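You operate a simulated robot arm through the tools that you are given. There is no shell and no other tool.

The job below is to be done with a simulated robot arm. You get a single attempt, and the scene is never put back.

JOB
Set up the module on the job ticket: its volts, trim knob on high, latch locked, link in.
Fine: use the link of the bay's own colour; all bays stay off; the other module stays as it is.

The check looks at the end state, three seconds after you hand in, the way a careful person would. Anything else that was tipped, shoved, dropped, spilled or broken makes it a failure.

ROBOT AND FRAMES
A 6-joint arm with a two-finger gripper, fixed in place. Base frame: the origin is on the floor under the middle of its stand, x ahead of it, y to its left, z up; the work surface is at about z = 792. Lengths are in mm, angles in rad, forces in N, time in s.
It reaches about 1637 mm from its shoulder. Its first joint turns from -2.897 to 2.897 rad. Payload 3.43 kg.
The tool frame sits at the grasp point between the pads (the TCP): z along the fingers, y along the line on which they close. The tips reach 20 mm beyond it. The gripper opens to 190 mm; its body begins 248 mm behind the TCP.
Orientation is that of the tool frame in the base frame, as a unit quaternion [w, x, y, z]. With the fingers straight down and closing along the base's y, the tool's x points along the base's -x, its y along +y and its z along -z.

CONTROLS
- The arm moves only by the tool nudge_tool. Its arguments are lists of equal length, an entry for each row: "slide": the shift along the tool's x, y, z in units of 50 mm (1.0 is 50 mm), a list of three; "delta_rot": the turn, a rotation vector about the tool's x, y, z in units of 5 degrees (1.0 is 5 degrees), a list of three; "grip": the opening, from 0 (shut) to 1 (fully open). In form: {"slide": [[tx, ty, tz], ...], "delta_rot": [[rx, ry, rz], ...], "grip": [grip, ...]}. A call has 1 to 20 rows; each row shifts and turns the commanded pose from where the row before left it, along the tool's axes as they then stand. A call with a number of a shift or a turn outside -1 to 1 is refused whole. A row lasts 0.2 s, in which the tool goes at most 50 mm and 0.15 rad; a call with a longer step from one row to the next is refused whole, and so is a gripper value outside its range. Where a pose cannot be reached the arm comes as near as it can. A force on the tool above 40 N (or 10 N above the force at the start of the call, whichever is more), or a blocked arm, ends the call early, and 0.2 s more pass. Each finger travels about 45 mm/s and halts on what it meets, pressing with about 31 N; the grip force reading is that of the motor and also rises with nothing between the fingers. The clock runs only during rows and for 0.2 s after the last one: add rows that do not move to give the fingers time. The reply holds the time, the measured pose of the TCP, the force on the tool along the base axes, the opening and the grip force, in the units named above and with some noise, with the torque about the TCP (base axes, N m) and any sound that the robot's microphone picked up.
- Cameras (640 x 400 px; columns grow to the right, rows downward): "scene" is fixed at [405.4, 509.2, 1379.2]; the picture's right is [-0.59, -0.81, 0.00], its down [-0.63, 0.46, -0.63] and it looks along [0.51, -0.37, -0.78] (base axes); focal length 317 px, centre (320, 200). "wrist" rides on the gripper at [70, -8, -288] in the tool frame; the picture's right is [0.12, 0.99, 0.00], its down [-0.96, 0.12, -0.25] and it looks along [-0.25, 0.03, 0.97] (tool axes); focal length 261 px, centre (320, 200). There is no depth. A picture from a camera that has moved, and an enlarged one, comes with that camera's place and axes in the base frame and with its lens. The place of the scene camera against the robot may be out by one fixed shift of up to 12 mm in any direction.
- grab_frame(camera): a new picture of that camera. The clock stands still meanwhile.
- raise_lower(by): slides the trunk up (or, below 0, down) by that many mm; the arm rides with it, the base frame stays. It gives what a move gives, with no picture.
- enlarge(camera, box): a new picture of the part [left, top, right, bottom] of that camera's present view, enlarged. The clock stands still meanwhile.
- close_job(): hands the job in; it is judged then, once.

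Nothing tells you positions but the pictures and the camera data. Unless the task says otherwise, let go and move clear before handing in.

The tools are called after ">>>" as name(argument=value, ...) on one line, values as JSON. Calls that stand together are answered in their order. nudge_tool: Moves the arm, as the interface text tells. Its arguments: {"type":"object","properties":{"slide":{"type":"array","items":{"type":"array","items":{"type":"number"}}},"delta_rot":{"type":"array","items":{"type":"array","items":{"type":"number"}}},"grip":{"type":"array","items":{"type":"number"}}},"required":["slide","delta_rot","grip"]} The other tools are called the same way: raise_lower (by) moves the trunk up or down; grab_frame (camera) takes a picture; enlarge (camera, box) takes an enlarged picture of a part of a camera's view; close_job () hands the job in.

At the start:

```text
clock: 0.0
tool_pos: [791.7, 472.7, 1066.3]
tool_rot: [-0.001, 0.0, 1.0, 0.001]
force: [0.0, 0.6, 0.1]
wrist_torque: [-0.02, 0.03, 0.01]
grip_width: 190.2
grip_force: 0.2
trunk travel left (down, up): [-175.0, 65.0]
```

scene: 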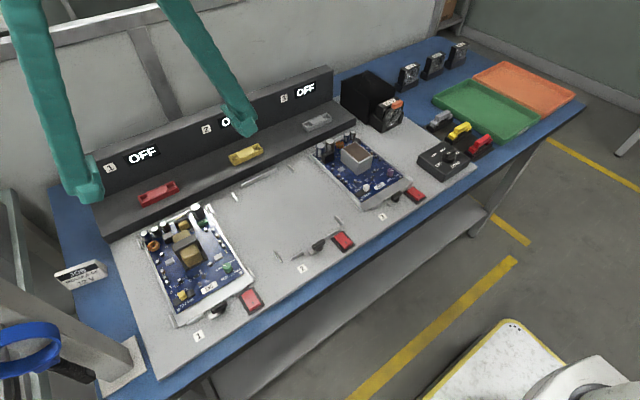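
wrist: 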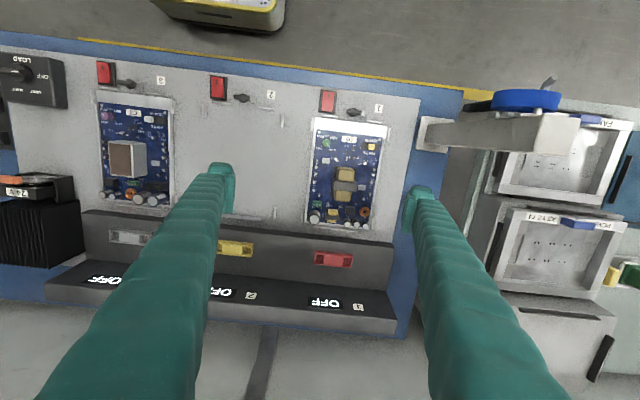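

I see a bench with three bays (two modules fitted in bays 1 and 3), a black control box, coloured links, and a white ticket card near the left edge. I'll take enlarged pictures to read the ticket and details.

>>> enlarge(camera="scene", box=[40, 240, 140, 302])

>>> enlarge(camera="scene", box=[120, 190, 280, 345])

>>> enlarge(camera="scene", box=[300, 100, 440, 230])

>>> enlarge(camera="scene", box=[400, 90, 520, 190])

>>> enlarge(camera="scene", box=[330, 30, 490, 140])

>>> enlarge(camera="wrist", box=[270, 70, 430, 250])

>>> enlarge(camera="wrist", box=[70, 50, 230, 250])

```text
6.40 times, centred on (90, 271) of scene
camera zoom: at [405.4, 509.2, 1379.2], right [-0.59, -0.81, 0.0], down [-0.63, 0.46, -0.63], along [0.51, -0.37, -0.78], focal length 2027 px, centre (1792, -254)
```

zoom: 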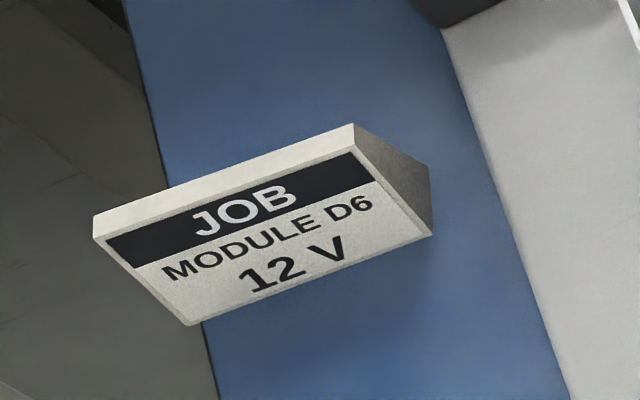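

```text
2.58 times, centred on (200, 268) of scene
camera zoom: at [405.4, 509.2, 1379.2], right [-0.59, -0.81, 0.0], down [-0.63, 0.46, -0.63], along [0.51, -0.37, -0.78], focal length 817 px, centre (630, 26)
```

zoom: 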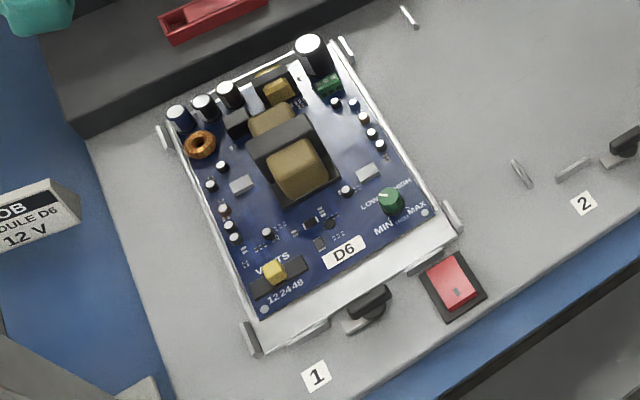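

```text
3.08 times, centred on (370, 165) of scene
camera zoom: at [405.4, 509.2, 1379.2], right [-0.59, -0.81, 0.0], down [-0.63, 0.46, -0.63], along [0.51, -0.37, -0.78], focal length 974 px, centre (166, 308)
```

zoom: 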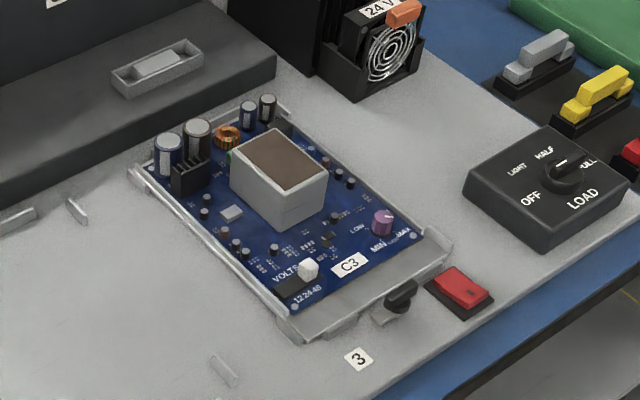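

```text
4.00 times, centred on (460, 140) of scene
camera zoom: at [405.4, 509.2, 1379.2], right [-0.59, -0.81, 0.0], down [-0.63, 0.46, -0.63], along [0.51, -0.37, -0.78], focal length 1267 px, centre (-240, 440)
```

zoom: 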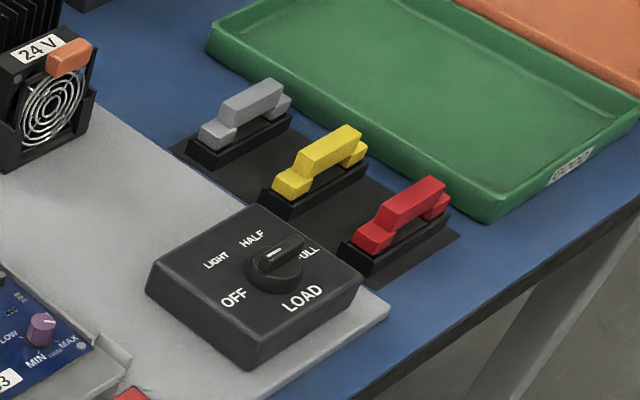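

```text
3.64 times, centred on (410, 85) of scene
camera zoom: at [405.4, 509.2, 1379.2], right [-0.59, -0.81, 0.0], down [-0.63, 0.46, -0.63], along [0.51, -0.37, -0.78], focal length 1152 px, centre (-7, 618)
```

zoom: 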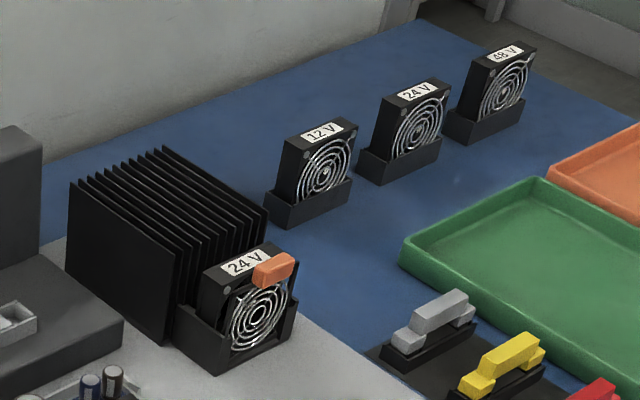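

```text
2.22 times, centred on (350, 160) of wrist
camera zoom: at [720.9, 463.9, 1354.2], right [-0.12, 0.99, 0.0], down [0.96, 0.12, 0.25], along [0.25, 0.03, -0.97], focal length 579 px, centre (253, 289)
```

zoom: 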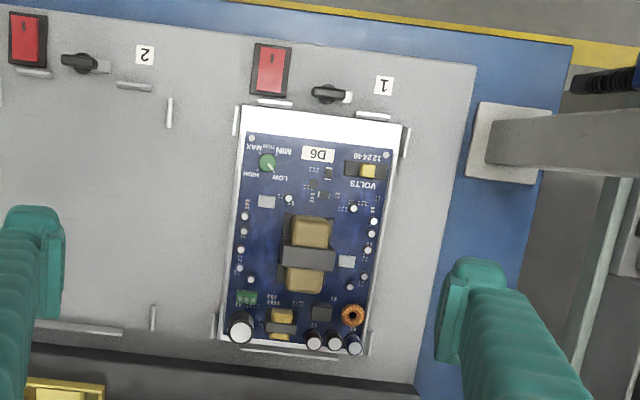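

```text
2.00 times, centred on (150, 150) of wrist
camera zoom: at [720.9, 463.9, 1354.2], right [-0.12, 0.99, 0.0], down [0.96, 0.12, 0.25], along [0.25, 0.03, -0.97], focal length 521 px, centre (660, 300)
```

zoom: 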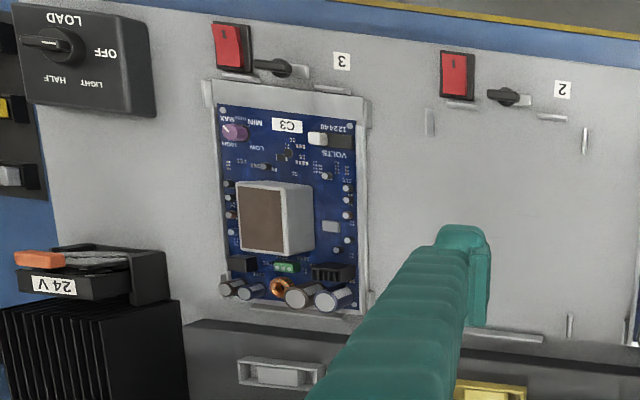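

The ticket calls for module D6 at 12 V, and D6 sits in bay 1, whose dock socket is red. I'll look closer at its slider, trim knob, latch, the socket and the links.

>>> enlarge(camera="wrist", box=[305, 80, 395, 136])

>>> enlarge(camera="wrist", box=[90, 55, 180, 111])

>>> enlarge(camera="scene", box=[180, 260, 270, 316])

>>> enlarge(camera="scene", box=[125, 165, 205, 215])

>>> enlarge(camera="scene", box=[420, 100, 500, 160])

>>> enlarge(camera="wrist", box=[290, 235, 380, 320])

>>> enlarge(camera="scene", box=[290, 210, 360, 260])

>>> enlarge(camera="scene", box=[370, 170, 440, 220])

```text
7.11 times, centred on (350, 108) of wrist
camera zoom: at [720.9, 463.9, 1354.2], right [-0.12, 0.99, 0.0], down [0.96, 0.12, 0.25], along [0.25, 0.03, -0.97], focal length 1854 px, centre (107, 854)
```

zoom: 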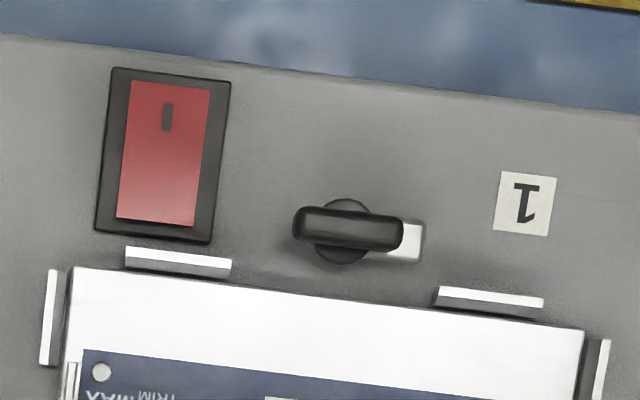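

```text
7.11 times, centred on (135, 83) of wrist
camera zoom: at [720.9, 463.9, 1354.2], right [-0.12, 0.99, 0.0], down [0.96, 0.12, 0.25], along [0.25, 0.03, -0.97], focal length 1854 px, centre (1636, 1032)
```

zoom: 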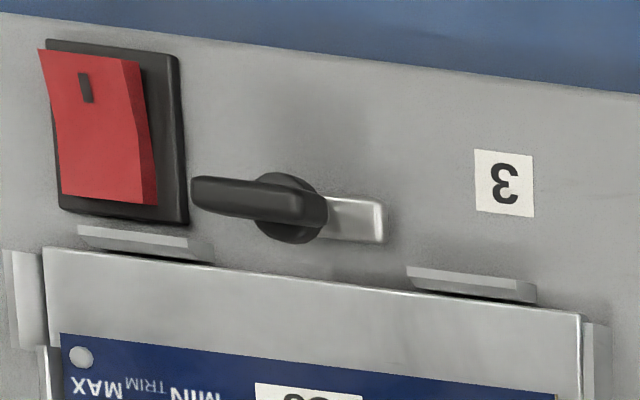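

```text
7.11 times, centred on (225, 288) of scene
camera zoom: at [405.4, 509.2, 1379.2], right [-0.59, -0.81, 0.0], down [-0.63, 0.46, -0.63], along [0.51, -0.37, -0.78], focal length 2252 px, centre (996, -426)
```

zoom: 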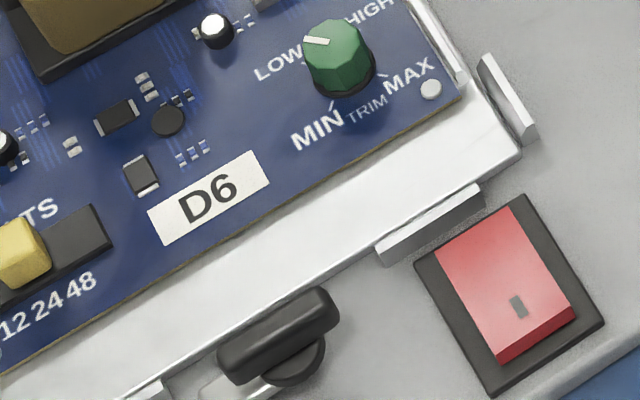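

```text
8.00 times, centred on (165, 190) of scene
camera zoom: at [405.4, 509.2, 1379.2], right [-0.59, -0.81, 0.0], down [-0.63, 0.46, -0.63], along [0.51, -0.37, -0.78], focal length 2534 px, centre (1560, 280)
```

zoom: 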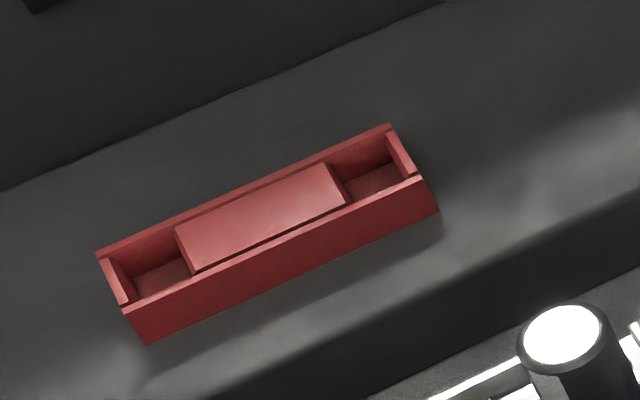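

```text
6.67 times, centred on (460, 130) of scene
camera zoom: at [405.4, 509.2, 1379.2], right [-0.59, -0.81, 0.0], down [-0.63, 0.46, -0.63], along [0.51, -0.37, -0.78], focal length 2111 px, centre (-613, 667)
```

zoom: 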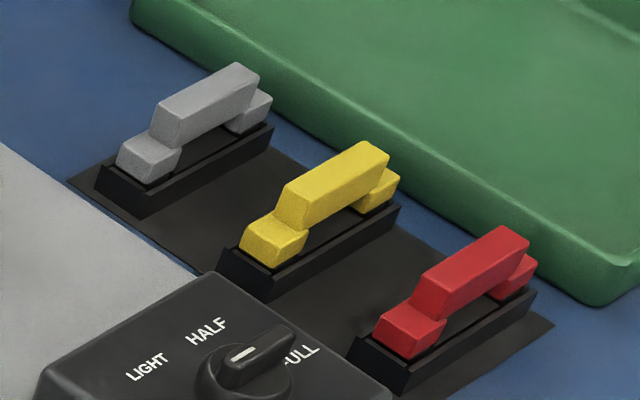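

```text
4.71 times, centred on (335, 278) of wrist
camera zoom: at [720.9, 463.9, 1354.2], right [-0.12, 0.99, 0.0], down [0.96, 0.12, 0.25], along [0.25, 0.03, -0.97], focal length 1227 px, centre (249, -165)
```

zoom: 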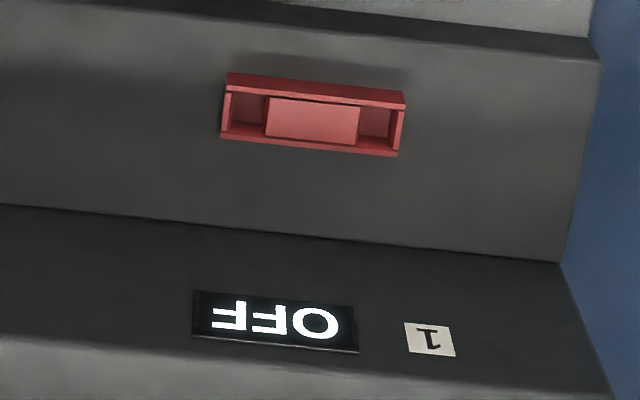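

```text
8.00 times, centred on (325, 235) of scene
camera zoom: at [405.4, 509.2, 1379.2], right [-0.59, -0.81, 0.0], down [-0.63, 0.46, -0.63], along [0.51, -0.37, -0.78], focal length 2534 px, centre (280, -80)
```

zoom: 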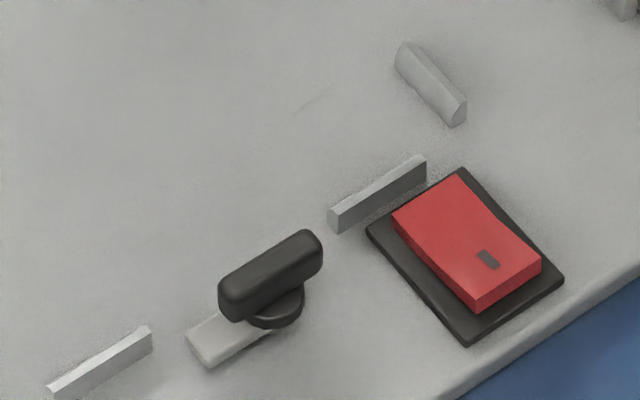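

```text
8.00 times, centred on (405, 195) of scene
camera zoom: at [405.4, 509.2, 1379.2], right [-0.59, -0.81, 0.0], down [-0.63, 0.46, -0.63], along [0.51, -0.37, -0.78], focal length 2534 px, centre (-360, 240)
```

zoom: 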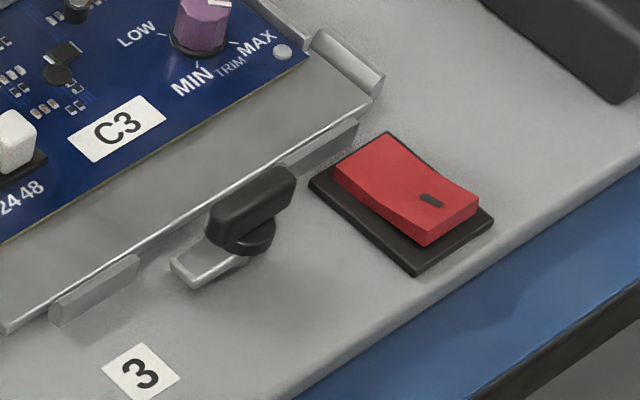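

D6 is in bay 1 with its latch tongue lying parallel to the module's front edge (unlocked). Now I'll zoom on the slider and trim knob to see their present settings.

>>> enlarge(camera="wrist", box=[308, 118, 388, 168])

>>> enlarge(camera="wrist", box=[335, 125, 375, 150])

>>> enlarge(camera="wrist", box=[308, 128, 348, 153])

>>> enlarge(camera="scene", box=[165, 270, 215, 320])

>>> enlarge(camera="wrist", box=[90, 95, 180, 151])

```text
8.00 times, centred on (348, 143) of wrist
camera zoom: at [720.9, 463.9, 1354.2], right [-0.12, 0.99, 0.0], down [0.96, 0.12, 0.25], along [0.25, 0.03, -0.97], focal length 2085 px, centre (96, 656)
```

zoom: 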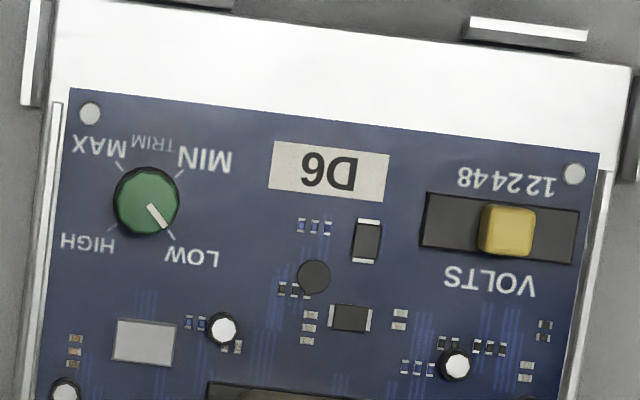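

```text
16.00 times, centred on (355, 138) of wrist
camera zoom: at [720.9, 463.9, 1354.2], right [-0.12, 0.99, 0.0], down [0.96, 0.12, 0.25], along [0.25, 0.03, -0.97], focal length 4170 px, centre (-240, 1200)
```

zoom: 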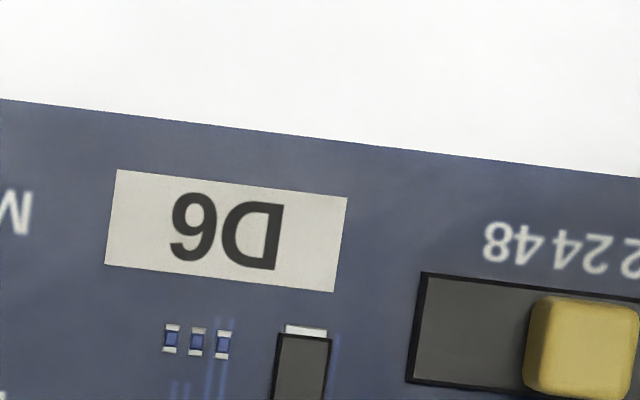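

```text
16.00 times, centred on (328, 140) of wrist
camera zoom: at [720.9, 463.9, 1354.2], right [-0.12, 0.99, 0.0], down [0.96, 0.12, 0.25], along [0.25, 0.03, -0.97], focal length 4170 px, centre (192, 1152)
```

zoom: 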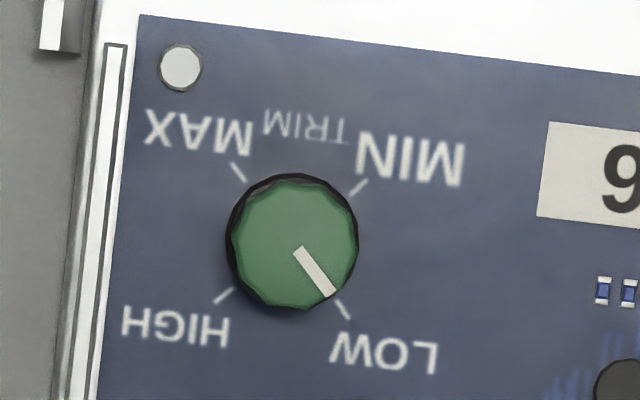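

```text
8.00 times, centred on (190, 295) of scene
camera zoom: at [405.4, 509.2, 1379.2], right [-0.59, -0.81, 0.0], down [-0.63, 0.46, -0.63], along [0.51, -0.37, -0.78], focal length 2534 px, centre (1360, -560)
```

zoom: 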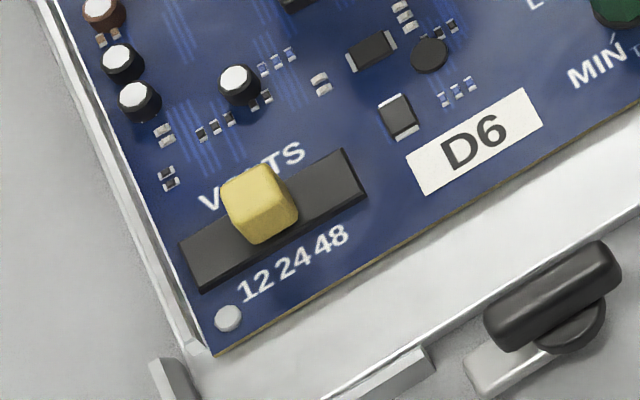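

```text
7.11 times, centred on (135, 123) of wrist
camera zoom: at [720.9, 463.9, 1354.2], right [-0.12, 0.99, 0.0], down [0.96, 0.12, 0.25], along [0.25, 0.03, -0.97], focal length 1854 px, centre (1636, 748)
```

zoom: 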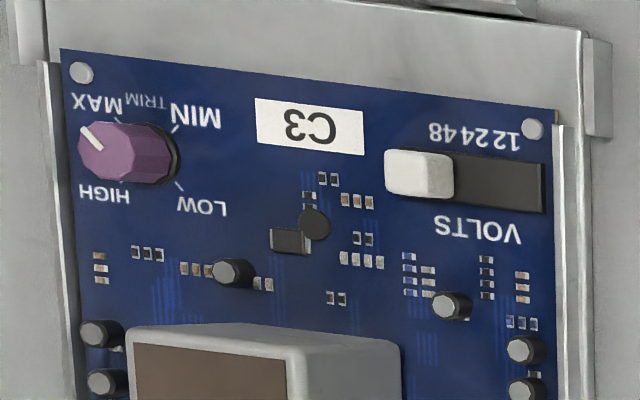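

D6's slider is at 24 (needs 12, toward +y), its trim is at LOW (HIGH is 90° clockwise from above), and the latch must turn so its tongue goes over the module's front flange. I'll move the gripper lower and back to get a second view for measuring heights.

>>> nudge_tool(slide=[[0.667, 0, 0.667], [0.667, 0, 0.667], [0.667, 0, 0.667], [0, 0, 0]], delta_rot=[[0, 0, 0], [0, 0, 0], [0, 0, 0], [0, 0, 0]], grip=[1, 1, 1, 1])

>>> grab_frame(camera="wrist")

>>> grab_frame(camera="scene")

```text
clock: 1.0
tool_pos: [694.2, 471.6, 964.1]
tool_rot: [0.0, 0.0, 1.0, 0.0]
force: [0.0, 0.0, 0.2]
wrist_torque: [0.0, -0.02, -0.01]
grip_width: 189.8
grip_force: 0.1
trunk travel left (down, up): [-175.0, 65.0]
```

```text
taken
camera wrist: at [623.1, 463.6, 1251.3], right [-0.12, 0.99, 0.0], down [0.96, 0.12, 0.25], along [0.25, 0.03, -0.97], focal length 261 px, centre (320, 200)
```

wrist: 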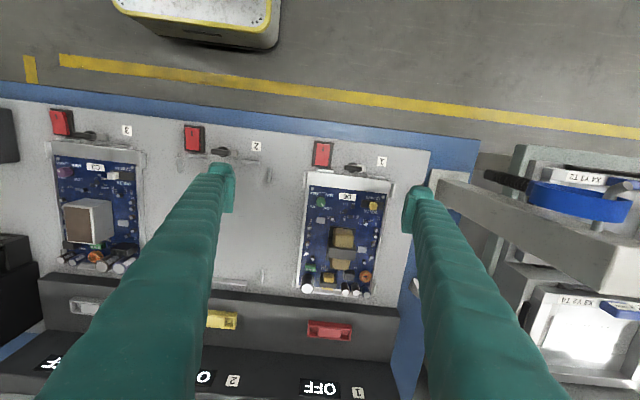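

```text
taken
```

scene: 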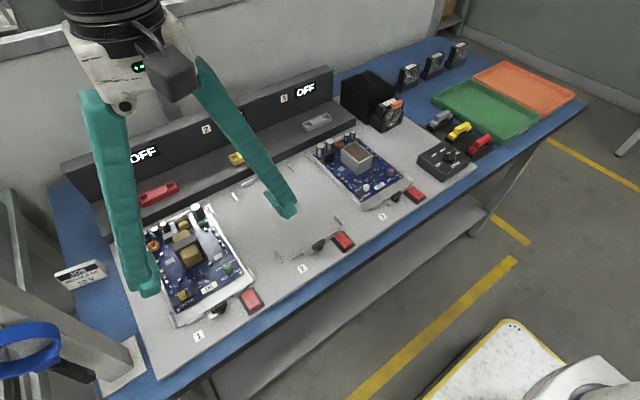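

The gripper now hovers above the module front. I'll zoom on the latch, knob and slider from here for triangulation, and look at the fingertip shape.

>>> enlarge(camera="wrist", box=[300, 135, 400, 197])

>>> enlarge(camera="wrist", box=[305, 180, 385, 230])

>>> enlarge(camera="wrist", box=[295, 305, 365, 350])

>>> enlarge(camera="scene", box=[80, 80, 310, 310])

>>> enlarge(camera="wrist", box=[190, 140, 450, 300])

```text
6.40 times, centred on (350, 166) of wrist
camera zoom: at [623.1, 463.6, 1251.3], right [-0.12, 0.99, 0.0], down [0.96, 0.12, 0.25], along [0.25, 0.03, -0.97], focal length 1668 px, centre (128, 418)
```

zoom: 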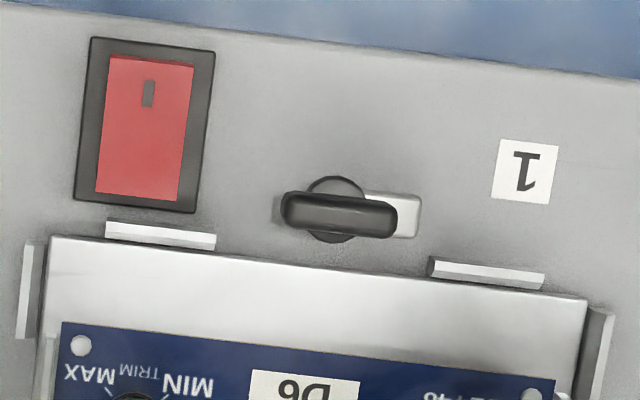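

```text
8.00 times, centred on (345, 205) of wrist
camera zoom: at [623.1, 463.6, 1251.3], right [-0.12, 0.99, 0.0], down [0.96, 0.12, 0.25], along [0.25, 0.03, -0.97], focal length 2085 px, centre (120, 160)
```

zoom: 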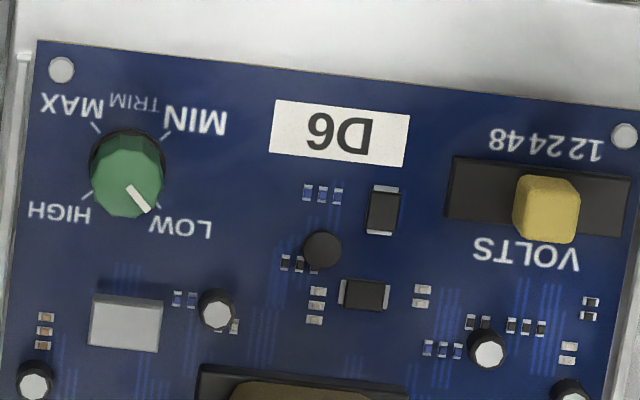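

```text
8.89 times, centred on (330, 328) of wrist
camera zoom: at [623.1, 463.6, 1251.3], right [-0.12, 0.99, 0.0], down [0.96, 0.12, 0.25], along [0.25, 0.03, -0.97], focal length 2317 px, centre (231, -933)
```

zoom: 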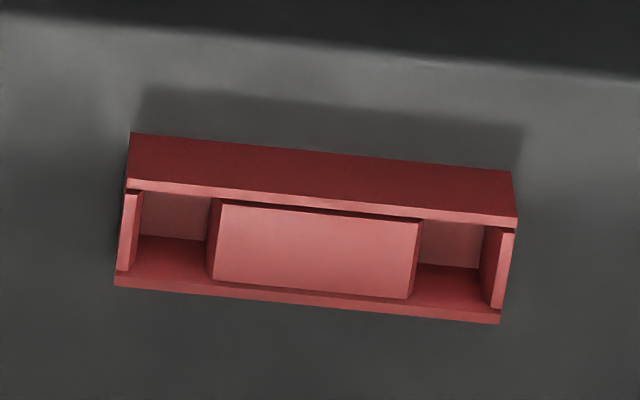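

```text
1.74 times, centred on (195, 195) of scene
camera zoom: at [405.4, 509.2, 1379.2], right [-0.59, -0.81, 0.0], down [-0.63, 0.46, -0.63], along [0.51, -0.37, -0.78], focal length 551 px, centre (537, 209)
```

zoom: 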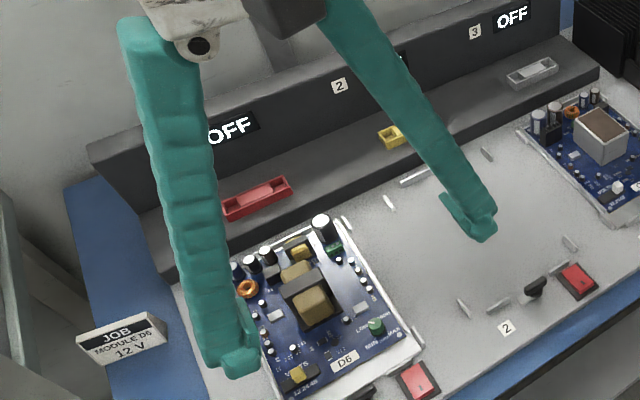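

```text
2.46 times, centred on (320, 220) of wrist
camera zoom: at [623.1, 463.6, 1251.3], right [-0.12, 0.99, 0.0], down [0.96, 0.12, 0.25], along [0.25, 0.03, -0.97], focal length 642 px, centre (320, 151)
```

zoom: 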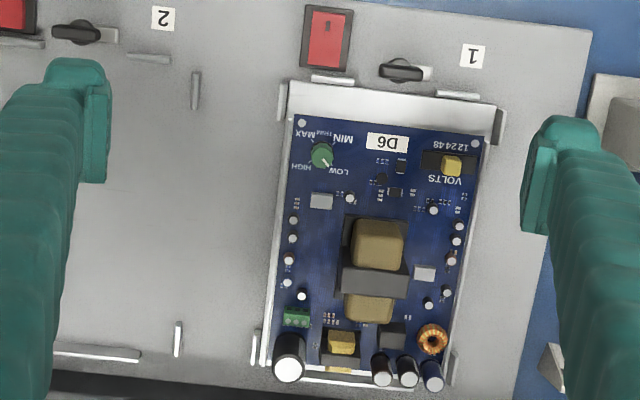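

From the two views I estimate: trim knob centre (740, 479) with top at z≈816, slider knob (736, 572) top ≈812, latch bar (674, 525.5) top ≈815, board at ≈798. Next I close the gripper partly in free air to see the fingertip shape.

>>> nudge_tool(slide=[[0, 0, 0], [0, 0, 0], [0, 0, 0], [0, 0, 0], [0, 0, 0], [0, 0, 0], [0, 0, 0], [0, 0, 0], [0, 0, 0], [0, 0, 0]], delta_rot=[[0, 0, 0], [0, 0, 0], [0, 0, 0], [0, 0, 0], [0, 0, 0], [0, 0, 0], [0, 0, 0], [0, 0, 0], [0, 0, 0], [0, 0, 0]], grip=[0.2, 0.2, 0.2, 0.2, 0.2, 0.2, 0.2, 0.2, 0.2, 0.2])

>>> grab_frame(camera="wrist")

>>> enlarge(camera="wrist", box=[260, 150, 380, 225])

>>> enlarge(camera="scene", box=[120, 180, 260, 320])

```text
clock: 3.2
tool_pos: [693.4, 472.9, 964.5]
tool_rot: [-0.001, 0.0, 1.0, 0.0]
force: [0.8, -0.2, 0.3]
wrist_torque: [0.03, 0.02, -0.01]
grip_width: 38.1
grip_force: 0.1
trunk travel left (down, up): [-175.0, 65.0]
```

```text
taken
camera wrist: at [623.3, 463.7, 1251.7], right [-0.12, 0.99, 0.0], down [0.96, 0.12, 0.25], along [0.25, 0.03, -0.97], focal length 261 px, centre (320, 200)
```

wrist: 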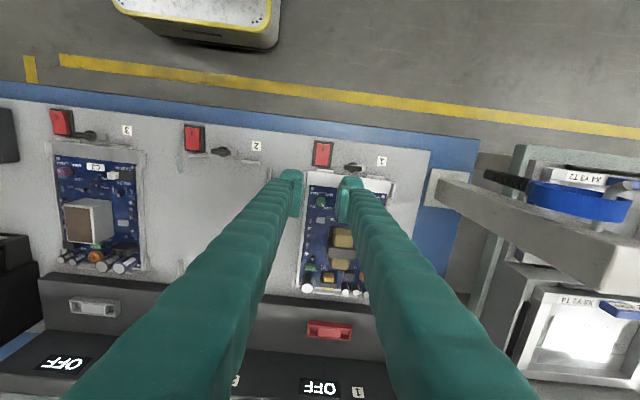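

```text
5.33 times, centred on (320, 188) of wrist
camera zoom: at [623.3, 463.7, 1251.7], right [-0.12, 0.99, 0.0], down [0.96, 0.12, 0.25], along [0.25, 0.03, -0.97], focal length 1390 px, centre (320, 267)
```

zoom: 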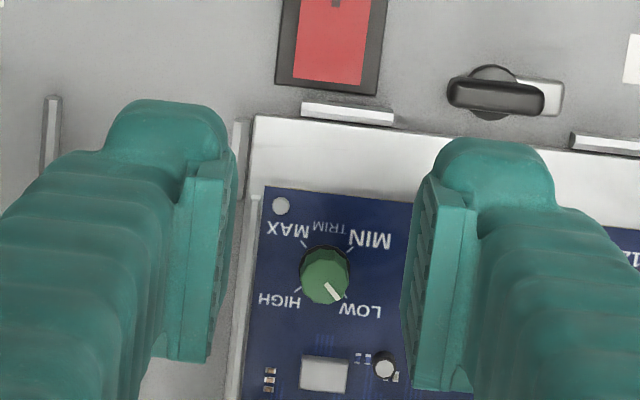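

```text
2.86 times, centred on (190, 250) of scene
camera zoom: at [405.4, 509.2, 1379.2], right [-0.59, -0.81, 0.0], down [-0.63, 0.46, -0.63], along [0.51, -0.37, -0.78], focal length 905 px, centre (691, 57)
```

zoom: 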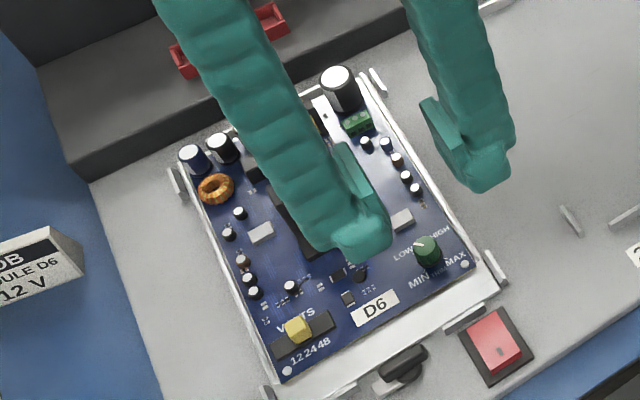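

The fingertips are bulky, so clearances matter. I'll enlarge the scene view of the fingertips to understand their true width and depth.

>>> enlarge(camera="scene", box=[175, 190, 255, 250])

>>> enlarge(camera="scene", box=[215, 170, 275, 240])

>>> enlarge(camera="wrist", box=[290, 160, 400, 230])

```text
6.67 times, centred on (215, 220) of scene
camera zoom: at [405.4, 509.2, 1379.2], right [-0.59, -0.81, 0.0], down [-0.63, 0.46, -0.63], along [0.51, -0.37, -0.78], focal length 2111 px, centre (1020, 67)
```

zoom: 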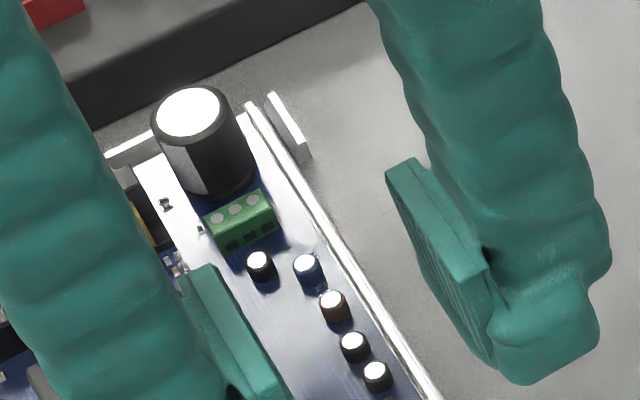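

```text
5.71 times, centred on (245, 205) of scene
camera zoom: at [405.4, 509.2, 1379.2], right [-0.59, -0.81, 0.0], down [-0.63, 0.46, -0.63], along [0.51, -0.37, -0.78], focal length 1810 px, centre (749, 171)
```

zoom: 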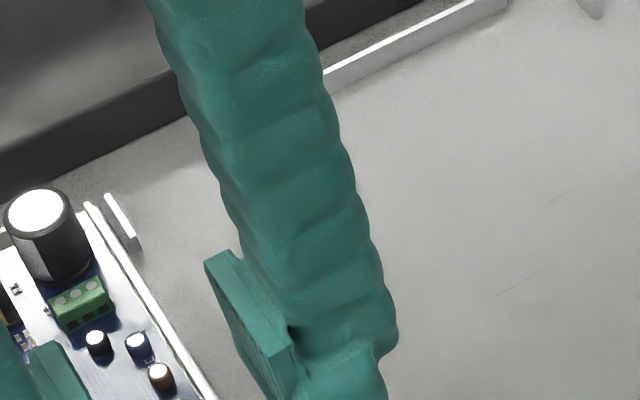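

```text
5.71 times, centred on (345, 195) of wrist
camera zoom: at [623.3, 463.7, 1251.7], right [-0.12, 0.99, 0.0], down [0.96, 0.12, 0.25], along [0.25, 0.03, -0.97], focal length 1489 px, centre (177, 229)
```

zoom: 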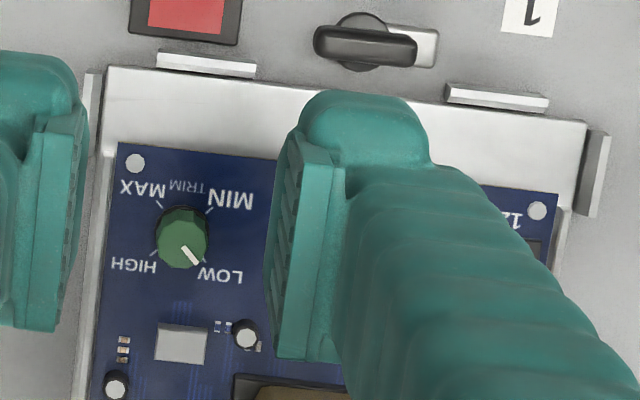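

The pads look about 40 mm wide and 40 mm tall with a thick toe behind, so I need the heights of nearby brackets, rails and the rocker. I'll zoom the scene camera on these.

>>> enlarge(camera="scene", box=[200, 270, 270, 320])

>>> enlarge(camera="scene", box=[160, 275, 230, 335])

>>> enlarge(camera="scene", box=[205, 250, 245, 280])

```text
8.00 times, centred on (235, 295) of scene
camera zoom: at [405.4, 509.2, 1379.2], right [-0.59, -0.81, 0.0], down [-0.63, 0.46, -0.63], along [0.51, -0.37, -0.78], focal length 2534 px, centre (1000, -560)
```

zoom: 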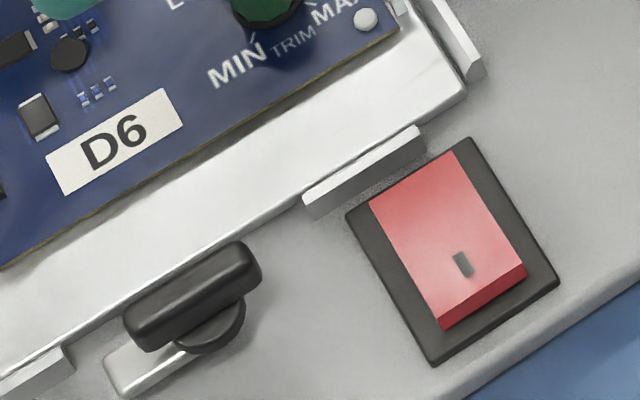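

```text
6.67 times, centred on (195, 305) of scene
camera zoom: at [405.4, 509.2, 1379.2], right [-0.59, -0.81, 0.0], down [-0.63, 0.46, -0.63], along [0.51, -0.37, -0.78], focal length 2111 px, centre (1153, -500)
```

zoom: 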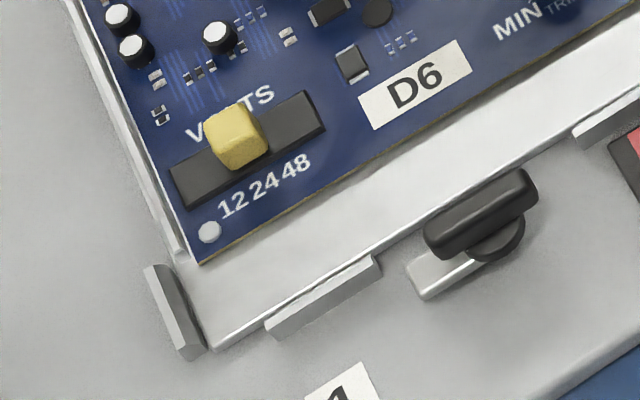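

```text
13.33 times, centred on (225, 265) of scene
camera zoom: at [405.4, 509.2, 1379.2], right [-0.59, -0.81, 0.0], down [-0.63, 0.46, -0.63], along [0.51, -0.37, -0.78], focal length 4223 px, centre (1587, -667)
```

zoom: 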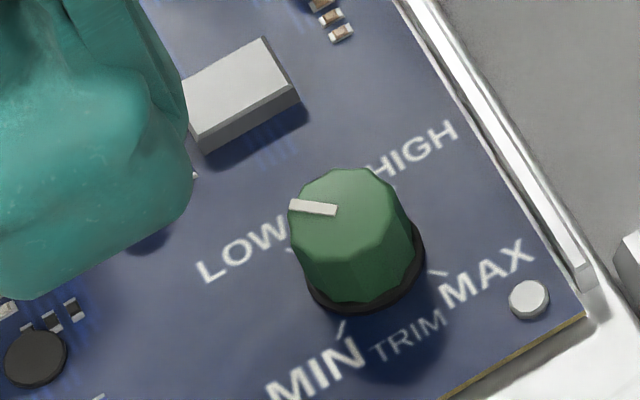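

Brackets, rocker and rails all look below z≈805, while knob/bar tops are at 812–816, so working with tips around z≈805 should clear them. Next I go above the trim knob (740, 479) and check alignment.

>>> nudge_tool(slide=[[-0.464, 0.062, 0], [-0.464, 0.062, 0], [0, 0, 0.8], [0, 0, 0.8], [0, 0, 0]], delta_rot=[[0, 0, 0], [0, 0, 0], [0, 0, 0], [0, 0, 0], [0, 0, 0]], grip=[0.2, 0.2, 0.2, 0.2, 0.2])

>>> grab_frame(camera="wrist")

>>> enlarge(camera="wrist", box=[280, 155, 360, 205])

>>> enlarge(camera="scene", box=[140, 180, 280, 320])

```text
clock: 4.4
tool_pos: [738.4, 476.8, 881.9]
tool_rot: [-0.001, 0.0, 1.0, 0.0]
force: [-1.0, -0.4, 0.2]
wrist_torque: [0.0, 0.0, 0.0]
grip_width: 38.0
grip_force: 0.0
trunk travel left (down, up): [-175.0, 65.0]
```

```text
taken
camera wrist: at [667.1, 468.7, 1169.6], right [-0.12, 0.99, 0.0], down [0.96, 0.12, 0.25], along [0.25, 0.03, -0.97], focal length 261 px, centre (320, 200)
```

wrist: 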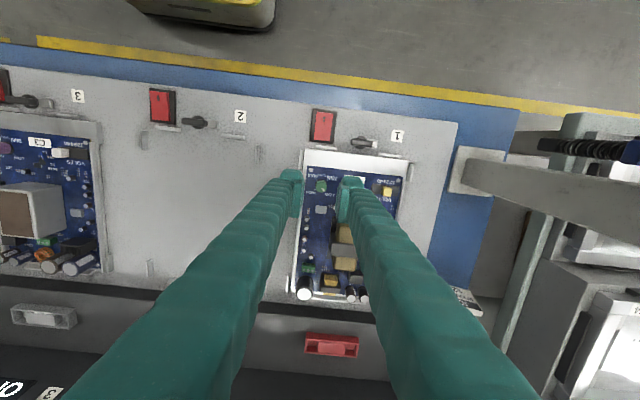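

```text
8.00 times, centred on (320, 180) of wrist
camera zoom: at [667.1, 468.7, 1169.6], right [-0.12, 0.99, 0.0], down [0.96, 0.12, 0.25], along [0.25, 0.03, -0.97], focal length 2085 px, centre (320, 360)
```

zoom: 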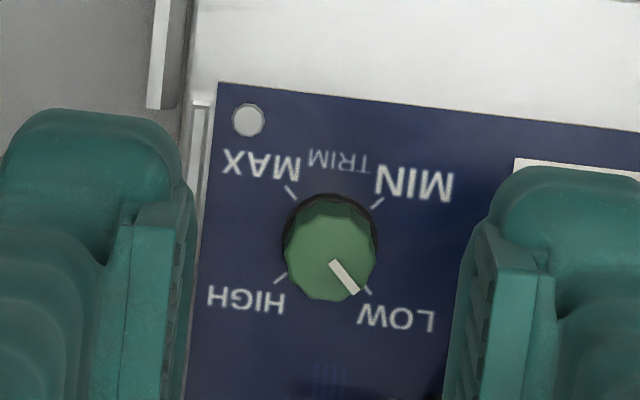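

```text
2.86 times, centred on (210, 250) of scene
camera zoom: at [405.4, 509.2, 1379.2], right [-0.59, -0.81, 0.0], down [-0.63, 0.46, -0.63], along [0.51, -0.37, -0.78], focal length 905 px, centre (634, 57)
```

zoom: 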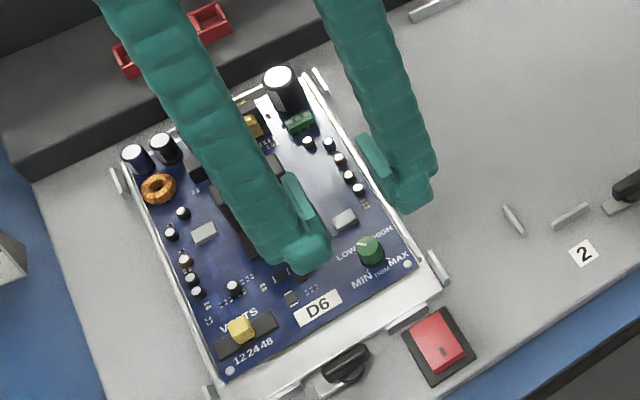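

The knob centre again computes to about (739.6, 479.5); the tool axis is ~2.5 mm short in x and y. I'll correct and descend part-way, then re-check.

>>> nudge_tool(slide=[[-0.05, 0.054, 0], [0, 0, 0.3], [0, 0, 0.3], [0, 0, 0], [0, 0, 0]], delta_rot=[[0, 0, 0], [0, 0, 0], [0, 0, 0], [0, 0, 0], [0, 0, 0]], grip=[0.2, 0.2, 0.2, 0.2, 0.2])

>>> enlarge(camera="wrist", box=[270, 155, 370, 217])

>>> enlarge(camera="scene", box=[170, 220, 270, 310])

```text
clock: 5.6
tool_pos: [740.6, 482.3, 855.9]
tool_rot: [0.0, 0.001, 1.0, 0.0]
force: [0.6, 0.4, 0.3]
wrist_torque: [-0.01, 0.0, -0.01]
grip_width: 38.0
grip_force: 0.2
trunk travel left (down, up): [-175.0, 65.0]
```

```text
6.40 times, centred on (320, 186) of wrist
camera zoom: at [669.7, 473.5, 1143.6], right [-0.12, 0.99, 0.0], down [0.96, 0.12, 0.25], along [0.25, 0.03, -0.97], focal length 1668 px, centre (320, 290)
```

zoom: 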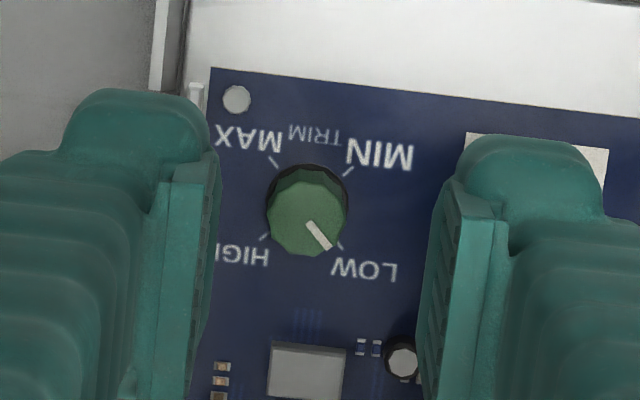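

```text
4.44 times, centred on (220, 265) of scene
camera zoom: at [405.4, 509.2, 1379.2], right [-0.59, -0.81, 0.0], down [-0.63, 0.46, -0.63], along [0.51, -0.37, -0.78], focal length 1408 px, centre (764, -89)
```

zoom: 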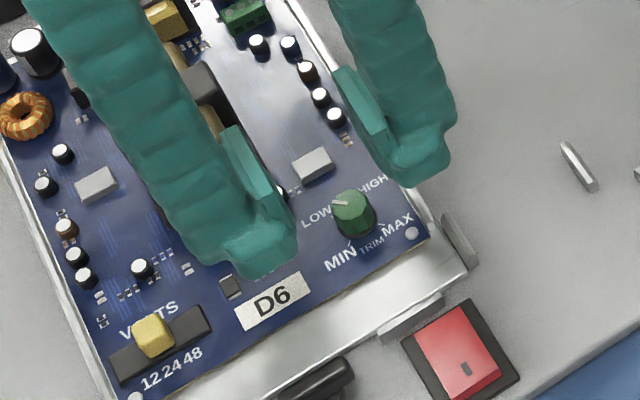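

The moves land with errors of a few mm (y overshot to ~481.5), so I'll check whether it settles and use measured feedback for each step.

>>> nudge_tool(slide=[[0, 0, 0], [0, 0, 0], [0, 0, 0]], delta_rot=[[0, 0, 0], [0, 0, 0], [0, 0, 0]], grip=[0.2, 0.2, 0.2])

>>> enlarge(camera="wrist", box=[290, 165, 350, 205])

```text
clock: 6.4
tool_pos: [741.0, 482.5, 856.5]
tool_rot: [-0.001, -0.001, 1.0, 0.001]
force: [-0.3, -0.5, 0.2]
wrist_torque: [0.01, 0.04, 0.01]
grip_width: 38.0
grip_force: 0.1
trunk travel left (down, up): [-175.0, 65.0]
```

```text
10.00 times, centred on (320, 185) of wrist
camera zoom: at [669.7, 473.5, 1143.8], right [-0.12, 0.99, 0.0], down [0.96, 0.12, 0.25], along [0.25, 0.03, -0.97], focal length 2606 px, centre (320, 350)
```

zoom: 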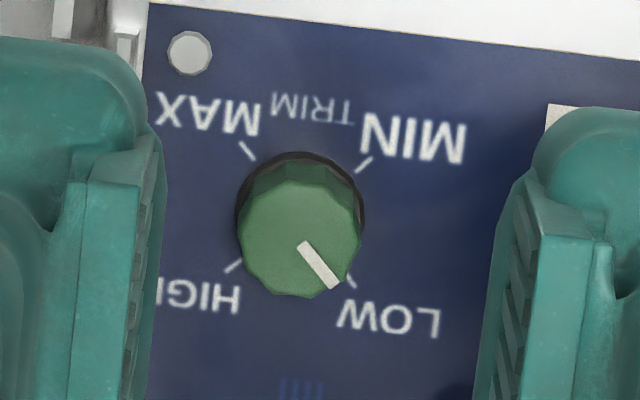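

The pose matches the accumulated command now; the knob axis is at (739.7, 479.4), so I shift −2.1 mm in y and go down in small steps.

>>> nudge_tool(slide=[[0, -0.042, 0], [0, 0, 0.16], [0, 0, 0.16], [0, 0, 0], [0, 0, 0], [0, 0, 0]], delta_rot=[[0, 0, 0], [0, 0, 0], [0, 0, 0], [0, 0, 0], [0, 0, 0], [0, 0, 0]], grip=[0.2, 0.2, 0.2, 0.2, 0.2, 0.2])

>>> enlarge(camera="wrist", box=[290, 170, 350, 210])

>>> enlarge(camera="scene", box=[170, 220, 270, 310])

```text
clock: 7.8
tool_pos: [740.6, 479.1, 839.5]
tool_rot: [-0.001, 0.0, 1.0, 0.001]
force: [0.2, 0.1, 0.1]
wrist_torque: [0.0, 0.01, 0.04]
grip_width: 38.2
grip_force: 0.0
trunk travel left (down, up): [-175.0, 65.0]
```

```text
10.00 times, centred on (320, 190) of wrist
camera zoom: at [669.5, 470.4, 1127.7], right [-0.12, 0.99, 0.0], down [0.96, 0.12, 0.25], along [0.25, 0.03, -0.97], focal length 2606 px, centre (320, 300)
```

zoom: 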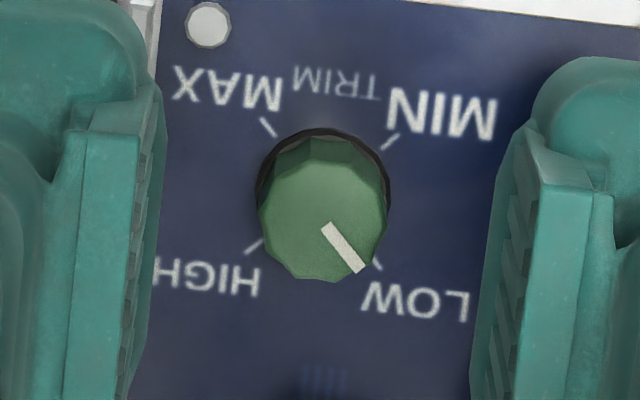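

```text
4.44 times, centred on (220, 265) of scene
camera zoom: at [405.4, 509.2, 1379.2], right [-0.59, -0.81, 0.0], down [-0.63, 0.46, -0.63], along [0.51, -0.37, -0.78], focal length 1408 px, centre (764, -89)
```

zoom: 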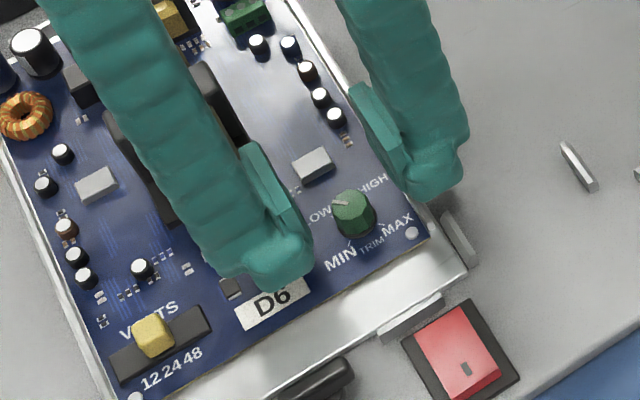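

Alignment is good (within 1 mm). To keep the bulky fingers away from the transformer during the turn, I'll rise, pre-rotate −70° and come back down so the 90° turn ends at +20°.

>>> nudge_tool(slide=[[0, 0.016, -0.6], [0, 0, -0.6], [0, 0, 0], [0, 0, 0], [0, 0, 0], [0, 0, 0], [0, 0, 0], [0, 0, 0], [0, 0, 0], [0, 0, 0], [0, 0, 0], [0, 0, 0], [0, 0, 0], [0, 0, 0], [0, 0, 0], [0, 0, 0], [0, 0, 0], [0, 0, 0]], delta_rot=[[0, 0, 0], [0, 0, 0], [0, 0, -1], [0, 0, -1], [0, 0, -1], [0, 0, -1], [0, 0, -1], [0, 0, -1], [0, 0, -1], [0, 0, -1], [0, 0, -1], [0, 0, -1], [0, 0, -1], [0, 0, -1], [0, 0, -1], [0, 0, -1], [0, 0, 0], [0, 0, 0]], grip=[0.2, 0.2, 0.15, 0.15, 0.15, 0.15, 0.15, 0.15, 0.15, 0.15, 0.15, 0.15, 0.15, 0.15, 0.15, 0.15, 0.15, 0.15])

>>> grab_frame(camera="wrist")

>>> enlarge(camera="wrist", box=[280, 160, 360, 210])

>>> grab_frame(camera="scene")

```text
clock: 11.6
tool_pos: [740.4, 479.7, 899.8]
tool_rot: [0.0, -0.574, 0.819, 0.0]
force: [-0.5, -0.1, 0.3]
wrist_torque: [0.01, 0.02, -0.01]
grip_width: 28.3
grip_force: 0.1
trunk travel left (down, up): [-175.0, 65.0]
```

```text
taken
camera wrist: at [723.6, 409.7, 1187.9], right [-0.97, 0.23, 0.0], down [0.22, 0.94, 0.25], along [0.06, 0.24, -0.97], focal length 261 px, centre (320, 200)
```

wrist: 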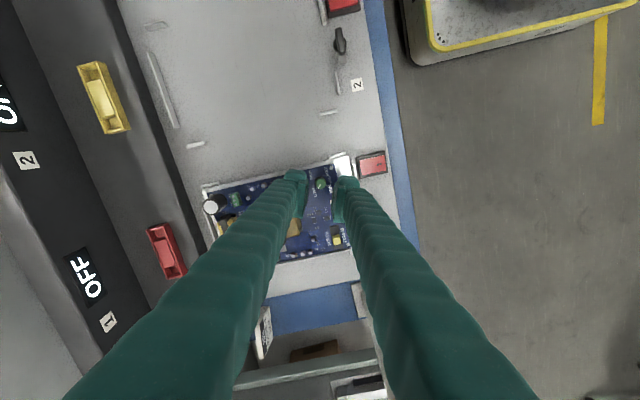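

```text
8.00 times, centred on (320, 185) of wrist
camera zoom: at [723.6, 409.7, 1187.9], right [-0.97, 0.23, 0.0], down [0.22, 0.94, 0.25], along [0.06, 0.24, -0.97], focal length 2085 px, centre (320, 320)
```

zoom: 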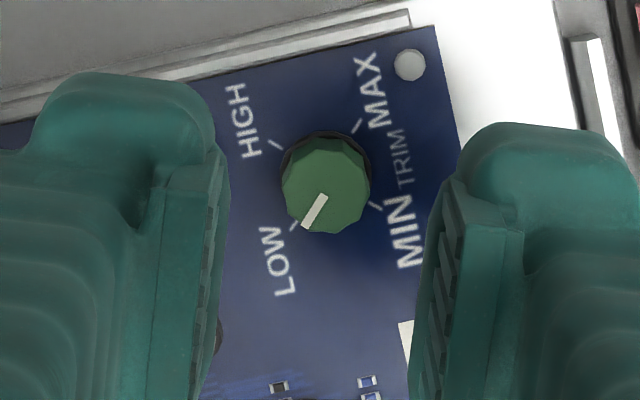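

```text
taken
```

scene: 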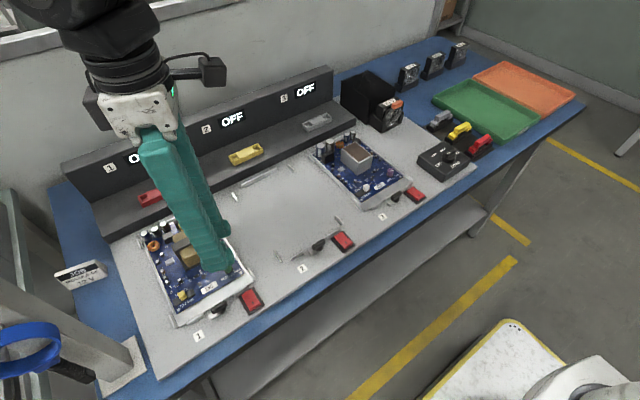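

The pre-rotation is fine and the knob is nearly centred between the pads. I'll make a ~1 mm correction and descend to just above working height.

>>> nudge_tool(slide=[[-0.017, 0.023, 0.3], [0, 0, 0.4], [0, 0, 0.4], [0, 0, 0.2], [0, 0, 0], [0, 0, 0], [0, 0, 0]], delta_rot=[[0, 0, 0], [0, 0, 0], [0, 0, 0], [0, 0, 0], [0, 0, 0], [0, 0, 0], [0, 0, 0]], grip=[0.15, 0.15, 0.15, 0.15, 0.15, 0.15, 0.15])

>>> enlarge(camera="wrist", box=[280, 165, 360, 215])

>>> enlarge(camera="scene", box=[180, 220, 280, 310])

```text
clock: 13.2
tool_pos: [739.3, 483.4, 834.6]
tool_rot: [0.0, -0.574, 0.819, 0.001]
force: [0.2, -0.7, -0.7]
wrist_torque: [0.02, -0.01, -0.02]
grip_width: 28.6
grip_force: 0.1
trunk travel left (down, up): [-175.0, 65.0]
```

```text
8.00 times, centred on (320, 190) of wrist
camera zoom: at [723.9, 413.5, 1122.1], right [-0.97, 0.23, 0.0], down [0.22, 0.94, 0.25], along [0.06, 0.24, -0.97], focal length 2085 px, centre (320, 280)
```

zoom: 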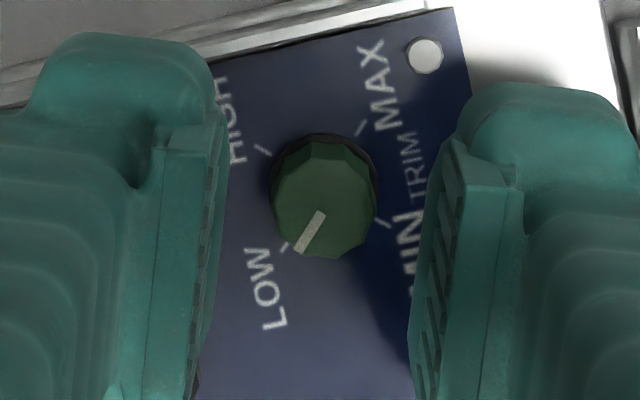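

```text
4.44 times, centred on (230, 265) of scene
camera zoom: at [405.4, 509.2, 1379.2], right [-0.59, -0.81, 0.0], down [-0.63, 0.46, -0.63], along [0.51, -0.37, -0.78], focal length 1408 px, centre (720, -89)
```

zoom: 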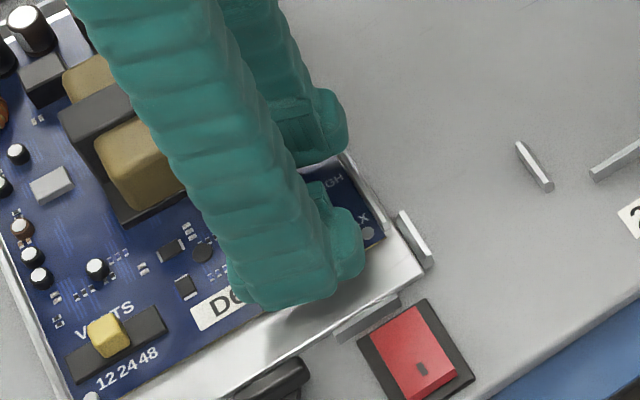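

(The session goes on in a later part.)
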